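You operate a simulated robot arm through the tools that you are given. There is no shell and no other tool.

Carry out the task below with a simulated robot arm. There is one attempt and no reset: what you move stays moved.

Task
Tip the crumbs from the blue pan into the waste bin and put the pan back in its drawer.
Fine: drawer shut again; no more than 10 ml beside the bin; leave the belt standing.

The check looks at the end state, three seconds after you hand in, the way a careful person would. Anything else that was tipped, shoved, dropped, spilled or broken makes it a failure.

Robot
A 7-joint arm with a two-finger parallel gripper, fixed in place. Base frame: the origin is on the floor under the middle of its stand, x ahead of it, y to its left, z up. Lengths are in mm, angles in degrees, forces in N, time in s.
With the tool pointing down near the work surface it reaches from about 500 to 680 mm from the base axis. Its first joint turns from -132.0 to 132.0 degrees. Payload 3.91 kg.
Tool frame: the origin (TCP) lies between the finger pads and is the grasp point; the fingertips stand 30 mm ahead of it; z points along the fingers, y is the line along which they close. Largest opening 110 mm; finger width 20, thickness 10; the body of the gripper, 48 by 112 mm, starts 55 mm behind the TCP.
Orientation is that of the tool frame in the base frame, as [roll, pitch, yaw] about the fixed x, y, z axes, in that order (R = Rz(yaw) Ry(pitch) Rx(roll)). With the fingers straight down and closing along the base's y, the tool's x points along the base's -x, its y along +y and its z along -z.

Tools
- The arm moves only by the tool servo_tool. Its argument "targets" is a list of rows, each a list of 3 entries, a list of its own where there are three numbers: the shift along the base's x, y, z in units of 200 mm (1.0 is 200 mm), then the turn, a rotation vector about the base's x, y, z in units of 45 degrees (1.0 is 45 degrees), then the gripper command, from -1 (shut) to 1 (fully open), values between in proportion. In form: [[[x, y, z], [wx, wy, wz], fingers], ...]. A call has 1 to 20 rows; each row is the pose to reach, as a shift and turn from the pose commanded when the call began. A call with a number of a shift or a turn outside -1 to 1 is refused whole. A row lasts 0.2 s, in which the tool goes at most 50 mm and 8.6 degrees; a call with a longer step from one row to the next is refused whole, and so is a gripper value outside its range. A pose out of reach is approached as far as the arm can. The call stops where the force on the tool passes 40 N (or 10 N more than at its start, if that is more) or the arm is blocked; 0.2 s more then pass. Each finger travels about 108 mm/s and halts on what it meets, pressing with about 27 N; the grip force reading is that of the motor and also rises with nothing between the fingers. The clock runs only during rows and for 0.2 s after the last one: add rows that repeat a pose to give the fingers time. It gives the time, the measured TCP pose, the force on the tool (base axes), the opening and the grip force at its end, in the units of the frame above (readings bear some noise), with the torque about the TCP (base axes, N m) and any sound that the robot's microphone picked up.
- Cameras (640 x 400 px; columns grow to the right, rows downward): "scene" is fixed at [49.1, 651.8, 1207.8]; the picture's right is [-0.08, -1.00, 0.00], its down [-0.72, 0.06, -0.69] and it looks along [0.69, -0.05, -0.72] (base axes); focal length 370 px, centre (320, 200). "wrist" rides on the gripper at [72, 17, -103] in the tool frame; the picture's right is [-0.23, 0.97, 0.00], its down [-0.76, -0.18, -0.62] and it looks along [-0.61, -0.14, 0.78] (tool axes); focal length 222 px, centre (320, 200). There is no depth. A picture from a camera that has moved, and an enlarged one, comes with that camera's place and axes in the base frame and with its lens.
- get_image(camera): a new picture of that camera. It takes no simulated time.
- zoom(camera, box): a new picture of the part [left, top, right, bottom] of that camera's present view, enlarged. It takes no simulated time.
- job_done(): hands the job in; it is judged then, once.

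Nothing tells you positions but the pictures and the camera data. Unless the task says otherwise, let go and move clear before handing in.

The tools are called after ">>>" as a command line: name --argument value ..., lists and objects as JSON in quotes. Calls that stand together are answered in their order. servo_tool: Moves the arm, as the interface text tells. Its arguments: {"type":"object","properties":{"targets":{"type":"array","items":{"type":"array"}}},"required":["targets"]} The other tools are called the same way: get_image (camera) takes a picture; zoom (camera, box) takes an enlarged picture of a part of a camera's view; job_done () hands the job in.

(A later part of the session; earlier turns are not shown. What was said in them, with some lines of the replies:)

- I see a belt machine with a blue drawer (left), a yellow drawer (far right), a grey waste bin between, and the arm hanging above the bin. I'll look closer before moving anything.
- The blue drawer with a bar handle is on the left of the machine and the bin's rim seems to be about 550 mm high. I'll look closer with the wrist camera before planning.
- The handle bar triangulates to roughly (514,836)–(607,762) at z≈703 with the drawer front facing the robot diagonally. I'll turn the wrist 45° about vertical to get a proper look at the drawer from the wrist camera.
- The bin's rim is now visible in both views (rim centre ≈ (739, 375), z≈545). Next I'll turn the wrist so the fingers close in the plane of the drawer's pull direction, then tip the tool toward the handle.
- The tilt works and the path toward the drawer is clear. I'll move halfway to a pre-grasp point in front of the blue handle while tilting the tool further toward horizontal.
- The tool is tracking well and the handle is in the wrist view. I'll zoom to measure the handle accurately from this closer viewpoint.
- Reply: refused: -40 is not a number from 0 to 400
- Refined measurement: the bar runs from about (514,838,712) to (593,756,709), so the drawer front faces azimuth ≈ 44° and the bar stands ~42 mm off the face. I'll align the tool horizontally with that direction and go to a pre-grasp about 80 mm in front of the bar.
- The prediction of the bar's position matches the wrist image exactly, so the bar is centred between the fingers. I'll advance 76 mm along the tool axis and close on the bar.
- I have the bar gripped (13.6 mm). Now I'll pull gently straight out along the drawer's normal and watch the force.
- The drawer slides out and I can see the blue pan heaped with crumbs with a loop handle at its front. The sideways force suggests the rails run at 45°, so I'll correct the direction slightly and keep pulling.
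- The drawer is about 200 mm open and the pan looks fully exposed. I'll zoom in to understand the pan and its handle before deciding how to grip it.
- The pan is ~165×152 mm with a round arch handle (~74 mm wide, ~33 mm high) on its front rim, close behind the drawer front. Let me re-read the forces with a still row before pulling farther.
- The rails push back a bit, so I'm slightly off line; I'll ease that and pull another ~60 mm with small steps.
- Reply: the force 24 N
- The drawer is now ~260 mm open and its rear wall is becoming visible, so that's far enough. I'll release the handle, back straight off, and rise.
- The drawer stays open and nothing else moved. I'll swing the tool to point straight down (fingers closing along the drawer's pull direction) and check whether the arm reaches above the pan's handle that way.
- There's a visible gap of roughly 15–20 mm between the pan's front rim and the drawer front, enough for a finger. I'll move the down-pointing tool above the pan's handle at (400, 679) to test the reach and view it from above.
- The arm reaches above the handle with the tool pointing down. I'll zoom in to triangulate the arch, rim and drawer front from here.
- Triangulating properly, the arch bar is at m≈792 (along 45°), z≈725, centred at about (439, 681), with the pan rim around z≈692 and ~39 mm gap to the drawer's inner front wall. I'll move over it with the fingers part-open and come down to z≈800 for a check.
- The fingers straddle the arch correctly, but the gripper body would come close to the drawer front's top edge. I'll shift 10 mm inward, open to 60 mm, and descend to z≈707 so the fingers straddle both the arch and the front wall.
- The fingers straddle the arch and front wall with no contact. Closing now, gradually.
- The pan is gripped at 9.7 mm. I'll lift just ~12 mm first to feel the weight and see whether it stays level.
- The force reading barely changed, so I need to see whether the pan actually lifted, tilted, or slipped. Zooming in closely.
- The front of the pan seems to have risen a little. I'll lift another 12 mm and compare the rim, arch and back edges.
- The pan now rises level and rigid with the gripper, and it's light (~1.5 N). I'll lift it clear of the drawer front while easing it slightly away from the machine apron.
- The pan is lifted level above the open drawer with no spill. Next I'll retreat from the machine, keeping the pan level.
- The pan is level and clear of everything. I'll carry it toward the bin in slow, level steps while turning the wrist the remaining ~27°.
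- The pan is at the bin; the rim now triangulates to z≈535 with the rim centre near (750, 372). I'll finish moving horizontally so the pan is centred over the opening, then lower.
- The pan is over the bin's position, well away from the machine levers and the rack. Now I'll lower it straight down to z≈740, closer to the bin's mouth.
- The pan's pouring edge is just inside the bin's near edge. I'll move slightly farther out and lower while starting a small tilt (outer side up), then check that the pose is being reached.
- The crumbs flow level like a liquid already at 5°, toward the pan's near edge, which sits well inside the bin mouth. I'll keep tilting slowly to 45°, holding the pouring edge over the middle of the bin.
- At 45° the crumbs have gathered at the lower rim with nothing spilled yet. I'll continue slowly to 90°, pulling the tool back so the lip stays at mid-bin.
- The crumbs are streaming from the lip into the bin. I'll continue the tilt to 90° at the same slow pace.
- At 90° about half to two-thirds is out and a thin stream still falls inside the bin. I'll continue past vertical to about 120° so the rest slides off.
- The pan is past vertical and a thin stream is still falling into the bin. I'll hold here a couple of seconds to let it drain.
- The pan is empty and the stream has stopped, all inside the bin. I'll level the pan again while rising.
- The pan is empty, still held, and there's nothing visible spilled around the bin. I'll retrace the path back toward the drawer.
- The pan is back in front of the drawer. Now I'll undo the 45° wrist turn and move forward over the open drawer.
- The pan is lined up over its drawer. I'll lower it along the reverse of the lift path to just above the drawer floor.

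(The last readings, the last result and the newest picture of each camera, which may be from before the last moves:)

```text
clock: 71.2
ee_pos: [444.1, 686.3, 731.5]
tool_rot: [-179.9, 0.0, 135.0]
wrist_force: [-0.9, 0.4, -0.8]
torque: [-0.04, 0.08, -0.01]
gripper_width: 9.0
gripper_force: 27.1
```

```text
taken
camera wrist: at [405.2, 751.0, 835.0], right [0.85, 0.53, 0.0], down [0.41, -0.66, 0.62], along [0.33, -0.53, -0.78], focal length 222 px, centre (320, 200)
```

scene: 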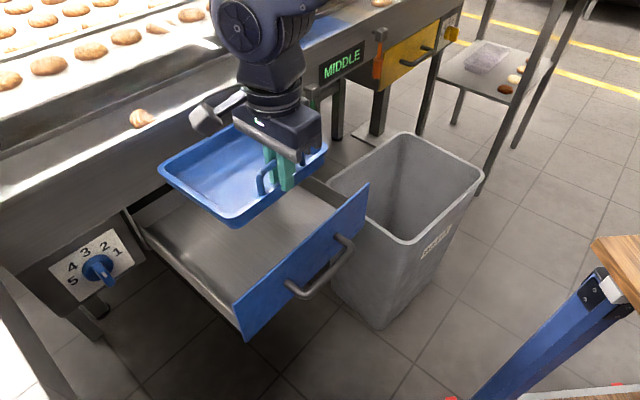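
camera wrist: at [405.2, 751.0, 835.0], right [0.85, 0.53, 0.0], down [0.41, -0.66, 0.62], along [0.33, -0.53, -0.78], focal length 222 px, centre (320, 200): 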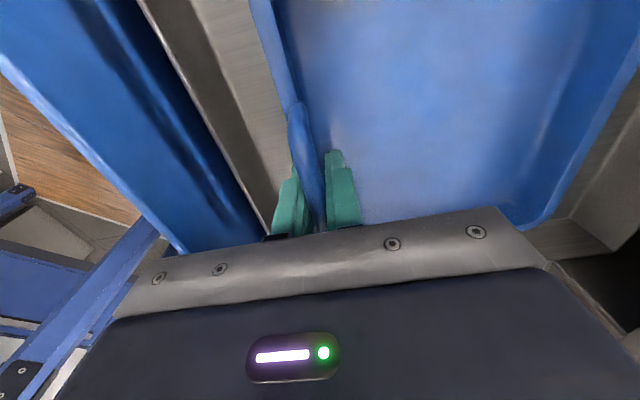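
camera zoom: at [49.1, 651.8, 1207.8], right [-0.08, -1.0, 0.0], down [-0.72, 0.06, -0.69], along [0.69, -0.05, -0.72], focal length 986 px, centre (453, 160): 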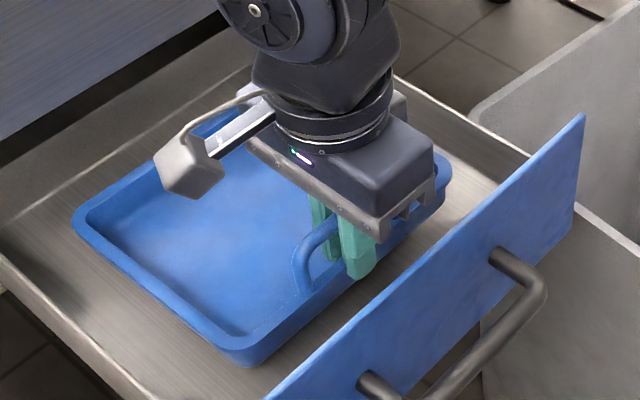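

The pan is inside the drawer, a little above the floor. I'll lower in small steps to touch down gently.

>>> servo_tool --targets '[[[0, 0, -0.02], [0, 0, 0], -1], [[0, 0, -0.04], [0, 0, 0], -1], [[0, 0, -0.06], [0, 0, 0], -1], [[0, 0, -0.075], [0, 0, 0], -1], [[0, 0, -0.075], [0, 0, 0], -1]]'

>>> zoom --camera "scene" --box '[180, 140, 360, 290]'

```text
clock: 72.4
ee_pos: [445.4, 686.1, 716.2]
tool_rot: [-179.9, 0.0, 135.0]
wrist_force: [0.0, -0.8, -1.0]
torque: [-0.08, -0.03, -0.02]
gripper_width: 8.9
gripper_force: 26.7
```

```text
2.67 times, centred on (270, 215) of scene
camera zoom: at [49.1, 651.8, 1207.8], right [-0.08, -1.0, 0.0], down [-0.72, 0.06, -0.69], along [0.69, -0.05, -0.72], focal length 986 px, centre (453, 160)
```

zoom: 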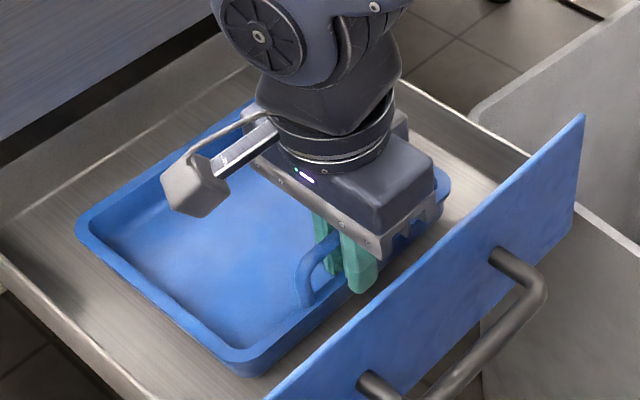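

>>> servo_tool --targets '[[[0, 0, -0.01], [0, 0, 0], -1], [[0, 0, -0.02], [0, 0, 0], -1], [[0, 0, -0.03], [0, 0, 0], -1], [[0, 0, -0.03], [0, 0, 0], -1]]'

>>> zoom --camera "scene" --box '[180, 140, 360, 290]'

>>> get_image --camera "wrist"

```text
clock: 73.4
ee_pos: [444.2, 685.3, 712.1]
tool_rot: [-179.9, 0.0, 134.9]
wrist_force: [-0.4, 0.6, -0.3]
torque: [-0.03, -0.05, -0.06]
gripper_width: 9.1
gripper_force: 27.3
```

```text
2.67 times, centred on (270, 215) of scene
camera zoom: at [49.1, 651.8, 1207.8], right [-0.08, -1.0, 0.0], down [-0.72, 0.06, -0.69], along [0.69, -0.05, -0.72], focal length 986 px, centre (453, 160)
```

zoom: 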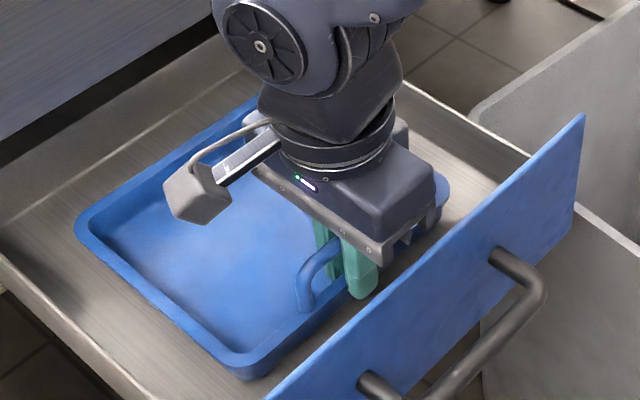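

```text
taken
camera wrist: at [405.2, 750.9, 814.1], right [0.85, 0.53, 0.0], down [0.41, -0.66, 0.62], along [0.33, -0.53, -0.78], focal length 222 px, centre (320, 200)
```

wrist: 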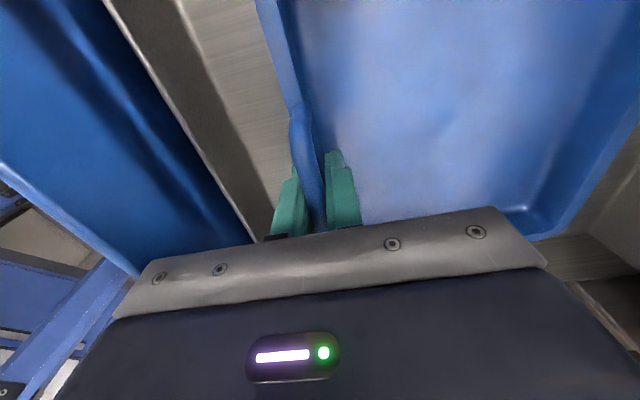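

The pan has touched down on the drawer floor. I'll open the fingers to about 50 mm and rise straight up.

>>> servo_tool --targets '[[[0, 0, 0], [0, 0, 0], -0.6], [[0, 0, 0], [0, 0, 0], -0.3], [[0, 0, 0], [0, 0, 0], -0.1], [[0, 0, 0], [0, 0, 0], -0.1], [[0, 0, 0.06], [0, 0, 0], -0.1], [[0, 0, 0.14], [0, 0, 0], -0.1], [[0, 0, 0.26], [0, 0, 0], -0.1], [[0, 0, 0.42], [0, 0, 0], -0.1], [[0, 0, 0.6], [0, 0, 0], -0.1], [[0, 0, 0.8], [0, 0, 0], -0.1]]'

>>> get_image --camera "scene"

>>> zoom --camera "scene" --box '[120, 130, 380, 350]'

>>> get_image --camera "wrist"

```text
clock: 75.6
ee_pos: [444.7, 684.9, 869.8]
tool_rot: [-180.0, 0.1, 134.9]
wrist_force: [0.1, 0.2, -0.1]
torque: [0.0, 0.0, 0.0]
gripper_width: 49.3
gripper_force: 0.0
```

```text
taken
```

scene: 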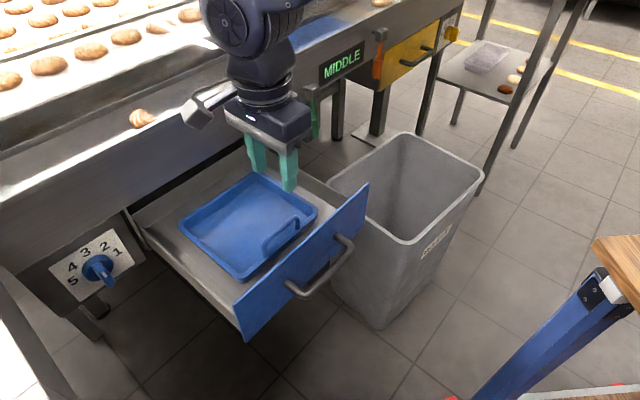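

```text
1.82 times, centred on (250, 240) of scene
camera zoom: at [49.1, 651.8, 1207.8], right [-0.08, -1.0, 0.0], down [-0.72, 0.06, -0.69], along [0.69, -0.05, -0.72], focal length 672 px, centre (447, 127)
```

zoom: 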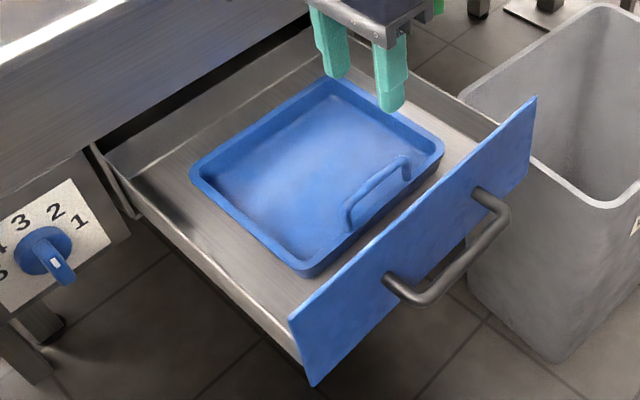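

```text
taken
camera wrist: at [405.0, 750.1, 973.6], right [0.85, 0.53, 0.0], down [0.41, -0.66, 0.62], along [0.33, -0.53, -0.78], focal length 222 px, centre (320, 200)
```

wrist: 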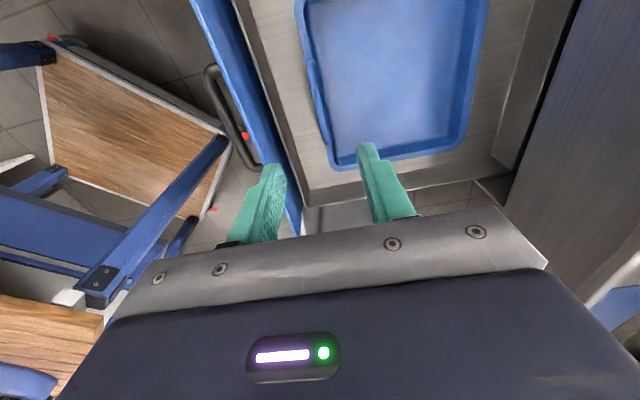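

The pan sits flat and empty in its drawer. Next I'll back away, tip the tool horizontal again, and go for the drawer handle to shut it.

>>> servo_tool --targets '[[[-0.08, -0.075, 0.04], [0, 0, 0], -0.1], [[-0.2, -0.19, 0.1], [0, 0, 0], -0.1], [[-0.33, -0.315, 0.16], [0, 0, 0], 0.1], [[-0.46, -0.44, 0.2], [0, 0, 0], 0.1], [[-0.59, -0.565, 0.22], [0, 0, 0], 0.1], [[-0.67, -0.64, 0.22], [0, 0, 0], 0.1]]'

>>> servo_tool --targets '[[[0, 0, 0], [0.12, -0.12, 0], 0.1], [[0, 0, 0], [0.25, -0.25, 0], 0.1], [[0, 0, 0], [0.375, -0.375, 0], 0.1], [[0, 0, 0], [0.5, -0.5, 0], 0.1], [[0, 0, 0], [0.62, -0.62, 0], 0.1], [[0, 0, 0], [0.7071, -0.7071, 0], 0.1]]'

>>> servo_tool --targets '[[[0, 0, 0], [0.12, -0.12, 0], 0.1], [[0, 0, 0], [0.25, -0.25, 0], 0.1], [[0, 0, 0], [0.375, -0.375, 0], 0.1], [[0, 0, 0], [0.5, -0.5, 0], 0.1], [[0, 0, 0], [0.62, -0.62, 0], 0.1], [[0, 0, 0], [0.7071, -0.7071, 0], 0.1]]'

>>> get_image --camera "scene"

```text
clock: 77.0
ee_pos: [310.0, 558.5, 915.3]
tool_rot: [-179.8, 0.1, 135.0]
wrist_force: [-0.4, 0.6, -0.2]
torque: [-0.02, 0.06, -0.01]
gripper_width: 60.5
gripper_force: 0.0
```

```text
clock: 78.4
ee_pos: [311.7, 558.3, 915.2]
tool_rot: [135.0, 0.0, 134.9]
wrist_force: [0.1, 0.1, 0.1]
torque: [0.03, 0.02, 0.01]
gripper_width: 60.4
gripper_force: 0.0
```

```text
clock: 79.8
ee_pos: [310.1, 558.9, 915.7]
tool_rot: [89.9, -0.1, 134.9]
wrist_force: [-0.7, 0.1, -0.2]
torque: [-0.03, -0.04, 0.02]
gripper_width: 60.7
gripper_force: 0.0
```

```text
taken
```

scene: 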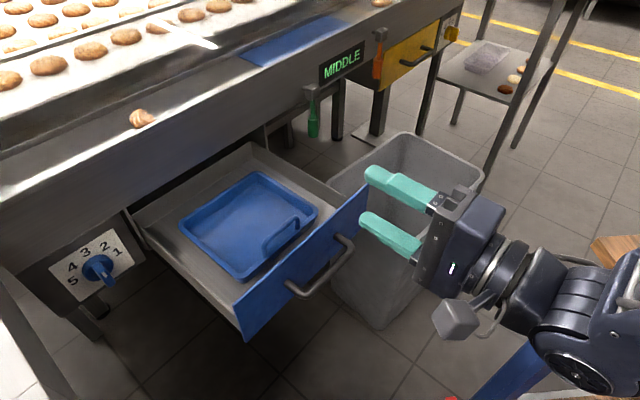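

Same posture as after the release earlier. I'll lower to handle height, then advance to the bar.

>>> servo_tool --targets '[[[0, 0, -0.15], [0, 0, 0], 0.1], [[0, 0, -0.35], [0, 0, 0], 0.1], [[0, 0, -0.55], [0, 0, 0], 0.1], [[0, 0, -0.75], [0, 0, 0], 0.1], [[0, 0, -0.92], [0, 0, 0], 0.1], [[0, 0, -1.0], [0, 0, 0], 0.1]]'

>>> servo_tool --targets '[[[0.005, -0.005, -0.024], [0, 0, 0], 0.1], [[0.005, -0.005, -0.024], [0, 0, 0], 0.1]]'

>>> get_image --camera "wrist"

>>> get_image --camera "scene"

```text
clock: 81.2
ee_pos: [310.7, 559.2, 715.2]
tool_rot: [90.0, 0.0, 134.9]
wrist_force: [-0.7, -0.4, -0.4]
torque: [0.0, 0.03, -0.02]
gripper_width: 60.3
gripper_force: 0.1
```

```text
clock: 81.8
ee_pos: [311.1, 557.8, 710.7]
tool_rot: [90.1, -0.2, 135.0]
wrist_force: [0.6, -0.7, -0.1]
torque: [-0.01, 0.0, 0.01]
gripper_width: 60.3
gripper_force: 0.1
```

```text
taken
camera wrist: at [187.3, 537.2, 727.1], right [0.16, -0.16, 0.97], down [0.1, -0.98, -0.18], along [0.98, 0.12, -0.14], focal length 222 px, centre (320, 200)
```

wrist: 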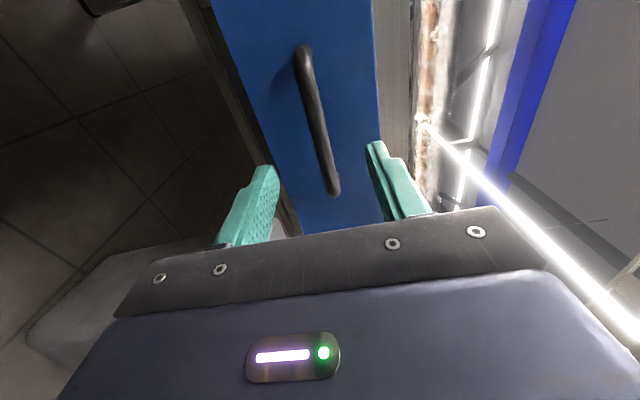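

```text
taken
```

scene: 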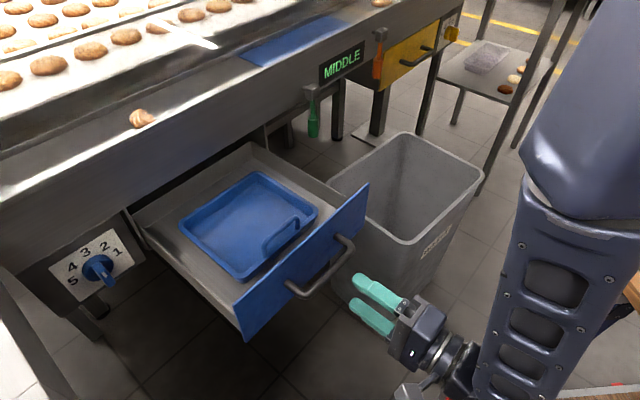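

The handle is centred exactly as at the first grasp. Advancing 76 mm and closing on the bar.

>>> servo_tool --targets '[[[0.068, 0.068, 0], [0, 0, 0], 0.1], [[0.135, 0.135, 0], [0, 0, 0], 0.1], [[0.203, 0.203, 0], [0, 0, 0], 0.1], [[0.267, 0.267, 0], [0, 0, 0], 0.1], [[0.267, 0.267, 0], [0, 0, 0], -0.4], [[0.267, 0.267, 0], [0, 0, 0], -1], [[0.267, 0.267, 0], [0, 0, 0], -1], [[0.267, 0.267, 0], [0, 0, 0], -1]]'

>>> get_image --camera "wrist"

>>> zoom --camera "scene" --box '[160, 140, 440, 360]'

```text
clock: 83.6
ee_pos: [364.5, 609.8, 709.7]
tool_rot: [90.1, -0.2, 135.0]
wrist_force: [1.2, 2.4, 2.1]
torque: [-0.04, -0.06, 0.03]
gripper_width: 13.8
gripper_force: 45.2
```

```text
taken
camera wrist: at [240.4, 590.2, 727.0], right [0.16, -0.16, 0.97], down [0.1, -0.98, -0.18], along [0.98, 0.12, -0.14], focal length 222 px, centre (320, 200)
```

wrist: 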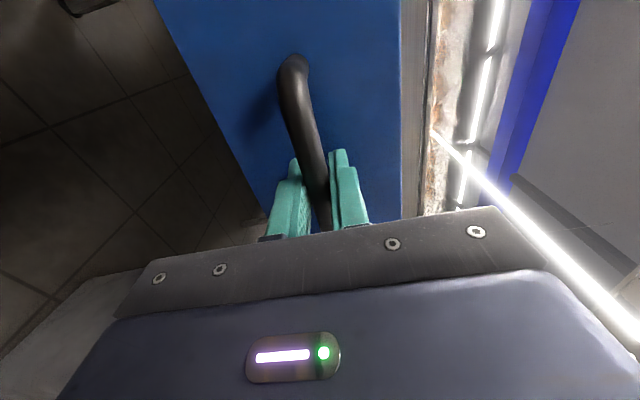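

```text
1.82 times, centred on (300, 250) of scene
camera zoom: at [49.1, 651.8, 1207.8], right [-0.08, -1.0, 0.0], down [-0.72, 0.06, -0.69], along [0.69, -0.05, -0.72], focal length 672 px, centre (356, 109)
```

zoom: 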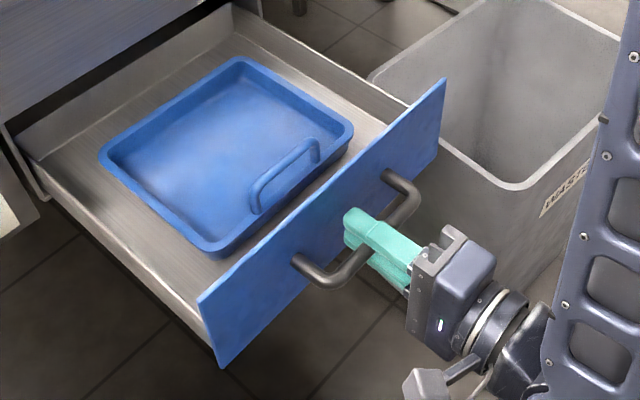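

The handle is gripped. I'll push the drawer in smoothly along the rails, first ~140 mm.

>>> servo_tool --targets '[[[0.03, 0.03, 0], [0, 0, 0], -1], [[0.08, 0.08, 0], [0, 0, 0], -1], [[0.14, 0.14, 0], [0, 0, 0], -1], [[0.2, 0.2, 0], [0, 0, 0], -1], [[0.26, 0.26, 0], [0, 0, 0], -1], [[0.32, 0.32, 0], [0, 0, 0], -1], [[0.38, 0.38, 0], [0, 0, 0], -1], [[0.44, 0.44, 0], [0, 0, 0], -1], [[0.48, 0.48, 0], [0, 0, 0], -1], [[0.5, 0.5, 0], [0, 0, 0], -1]]'

>>> get_image --camera "scene"

```text
clock: 85.8
ee_pos: [464.8, 711.0, 710.4]
tool_rot: [90.1, -0.1, 134.8]
wrist_force: [1.0, -2.6, -4.3]
torque: [-0.02, -0.06, -0.19]
gripper_width: 13.6
gripper_force: 44.8
```

```text
taken
```

scene: 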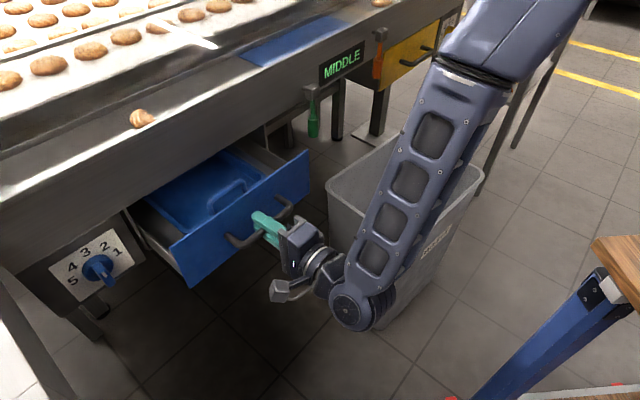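

The drawer is sliding in freely with low forces. I'll push the remaining distance, slowing near the end.

>>> servo_tool --targets '[[[0.04, 0.04, 0], [0, 0, 0], -1], [[0.1, 0.099, 0], [0, 0, 0], -1], [[0.16, 0.158, 0], [0, 0, 0], -1], [[0.22, 0.217, 0], [0, 0, 0], -1], [[0.28, 0.276, 0], [0, 0, 0], -1], [[0.33, 0.325, 0], [0, 0, 0], -1], [[0.37, 0.364, 0], [0, 0, 0], -1], [[0.4, 0.394, 0], [0, 0, 0], -1], [[0.415, 0.408, 0], [0, 0, 0], -1], [[0.429, 0.422, 0], [0, 0, 0], -1], [[0.429, 0.422, 0], [0, 0, 0], -1]]'

>>> get_image --camera "scene"

>>> zoom --camera "scene" --box '[100, 100, 340, 300]'

>>> get_image --camera "wrist"

```text
clock: 88.2
ee_pos: [548.8, 795.8, 709.8]
tool_rot: [90.2, -0.1, 135.1]
wrist_force: [-29.0, -22.0, 2.7]
torque: [-0.09, -0.08, 0.0]
gripper_width: 13.8
gripper_force: 45.0
```

```text
taken
```

scene: 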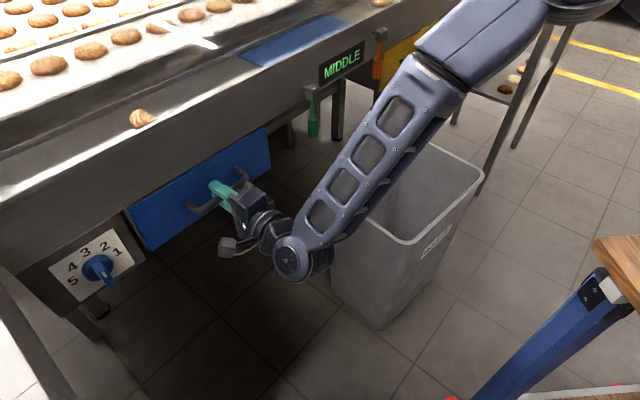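

```text
2.00 times, centred on (220, 200) of scene
camera zoom: at [49.1, 651.8, 1207.8], right [-0.08, -1.0, 0.0], down [-0.72, 0.06, -0.69], along [0.69, -0.05, -0.72], focal length 740 px, centre (520, 200)
```

zoom: 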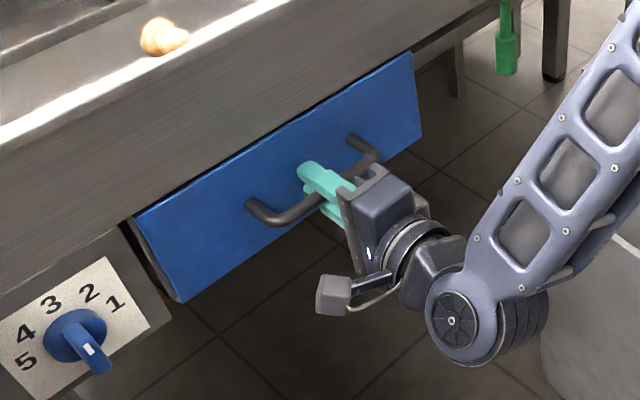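

```text
taken
camera wrist: at [424.8, 774.1, 727.1], right [0.16, -0.16, 0.97], down [0.1, -0.98, -0.18], along [0.98, 0.12, -0.14], focal length 222 px, centre (320, 200)
```

wrist: 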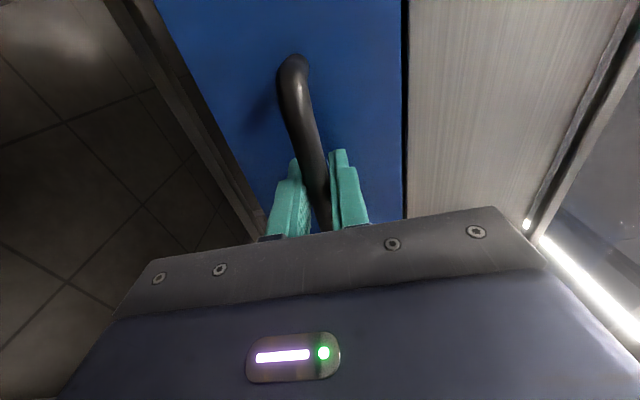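

The drawer is shut against its stop (≈36 N push, same position as at the start). I'll release the handle and back straight away.

>>> servo_tool --targets '[[[0, 0, 0], [0, 0, 0], -0.5], [[0, 0, 0], [0, 0, 0], 0.1], [[0, 0, 0], [0, 0, 0], 0.1], [[-0.04, -0.04, 0], [0, 0, 0], 0.1], [[-0.1, -0.1, 0], [0, 0, 0], 0.1], [[-0.2, -0.2, 0], [0, 0, 0], 0.1], [[-0.32, -0.32, 0], [0, 0, 0], 0.1], [[-0.45, -0.45, 0], [0, 0, 0], 0.1]]'

>>> get_image --camera "scene"

>>> zoom --camera "scene" --box '[100, 100, 300, 260]'

>>> get_image --camera "wrist"

```text
clock: 90.0
ee_pos: [460.0, 704.5, 709.0]
tool_rot: [90.0, 0.0, 134.9]
wrist_force: [0.4, -0.6, -1.0]
torque: [0.0, -0.01, -0.01]
gripper_width: 60.2
gripper_force: 0.0
```

```text
taken
```

scene: 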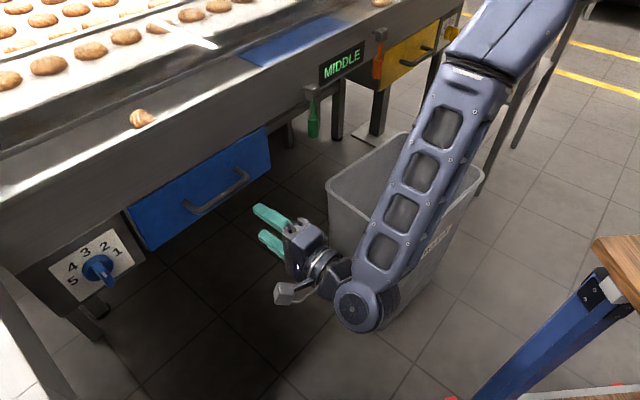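

```text
2.50 times, centred on (200, 180) of scene
camera zoom: at [49.1, 651.8, 1207.8], right [-0.08, -1.0, 0.0], down [-0.72, 0.06, -0.69], along [0.69, -0.05, -0.72], focal length 925 px, centre (620, 250)
```

zoom: 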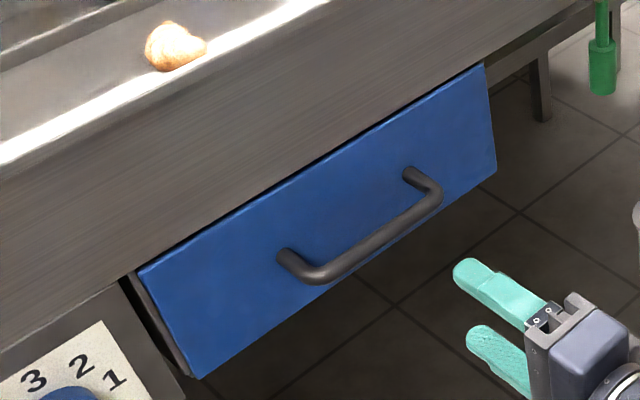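

```text
taken
camera wrist: at [335.9, 684.2, 727.0], right [0.16, -0.16, 0.97], down [0.1, -0.98, -0.18], along [0.98, 0.12, -0.14], focal length 222 px, centre (320, 200)
```

wrist: 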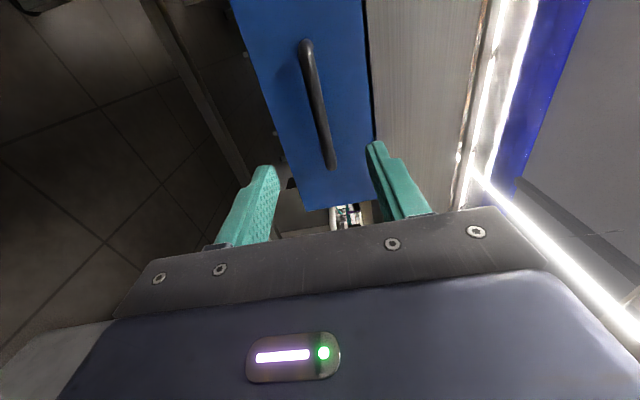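

The drawer is fully shut. I'll move the arm clear (back and up), then check the floor around the bin before handing in.

>>> servo_tool --targets '[[[-0.12, -0.12, 0.05], [0, 0, 0], 0.1], [[-0.27, -0.27, 0.15], [0, 0, 0], 0.1], [[-0.42, -0.42, 0.25], [0, 0, 0], 0.1], [[-0.53, -0.53, 0.4], [0, 0, 0], 0.1], [[-0.6, -0.6, 0.58], [0, 0, 0], 0.1], [[-0.65, -0.65, 0.75], [0, 0, 0], 0.1], [[-0.65, -0.65, 0.9], [0, 0, 0], 0.1]]'

>>> get_image --camera "scene"

>>> zoom --camera "scene" --box '[300, 100, 540, 340]'

>>> zoom --camera "scene" --box '[0, 0, 320, 200]'

>>> zoom --camera "scene" --box '[280, 0, 600, 200]'

```text
clock: 91.6
ee_pos: [328.9, 574.3, 889.9]
tool_rot: [90.1, -0.1, 135.0]
wrist_force: [0.3, -0.5, -0.1]
torque: [0.01, 0.04, 0.02]
gripper_width: 60.6
gripper_force: 0.1
```

```text
taken
```

scene: 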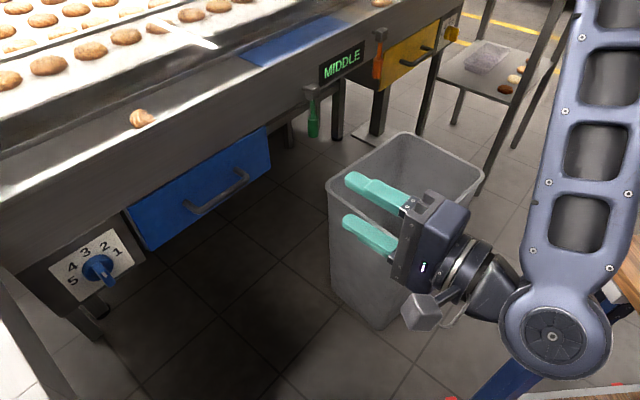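

```text
1.67 times, centred on (420, 220) of scene
camera zoom: at [49.1, 651.8, 1207.8], right [-0.08, -1.0, 0.0], down [-0.72, 0.06, -0.69], along [0.69, -0.05, -0.72], focal length 616 px, centre (153, 167)
```

zoom: 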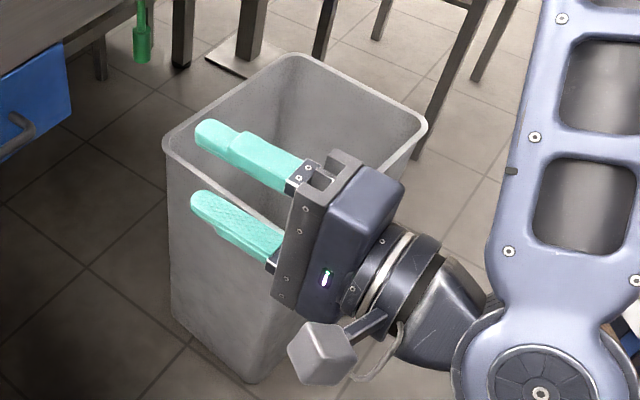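

```text
2.00 times, centred on (160, 100) of scene
camera zoom: at [49.1, 651.8, 1207.8], right [-0.08, -1.0, 0.0], down [-0.72, 0.06, -0.69], along [0.69, -0.05, -0.72], focal length 740 px, centre (640, 400)
```

zoom: 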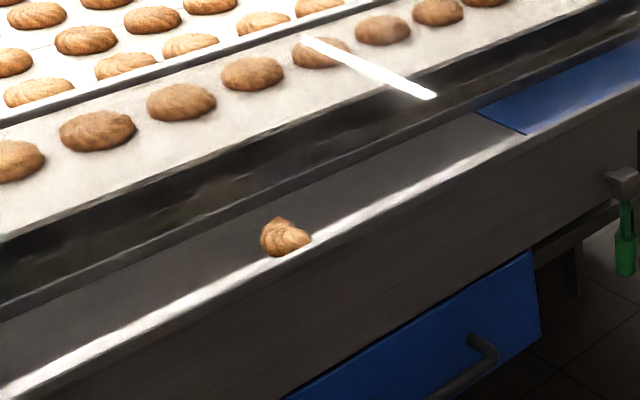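

```text
2.00 times, centred on (440, 100) of scene
camera zoom: at [49.1, 651.8, 1207.8], right [-0.08, -1.0, 0.0], down [-0.72, 0.06, -0.69], along [0.69, -0.05, -0.72], focal length 740 px, centre (80, 400)
```

zoom: 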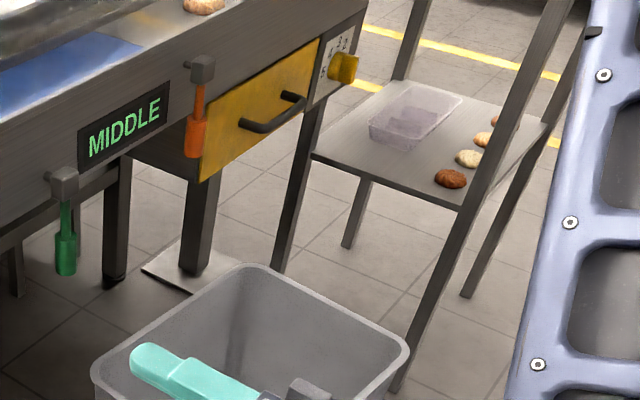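

The drawer is shut with the emptied pan inside. The belt and levers look as they did at the start, the bin hasn't moved, I see no crumbs on the visible floor, and the arm is clear. I'm handing the job in.

>>> job_done

```text
The job is handed in.
```

I tipped the crumbs from the blue pan into the waste bin, put the pan back in its drawer and shut the drawer. The job is handed in, but I haven't seen the check's result.

- **Pan:** it looked empty when I levelled it after tipping. It sits flat in the drawer, about 10 mm further back than where I found it.
- **Drawer:** pushed in until it met its stop, at the same position as at the start.
- **Bin area:** the stream fell inside the bin the whole time. I saw no crumbs on the floor in view, but the floor on the bin's far side was hidden and I couldn't see the bin's bottom.
- **Belt:** still standing. I didn't touch the levers or the knob, and the biscuits are where they were.

The arm let go of the handle and moved clear before I handed in.
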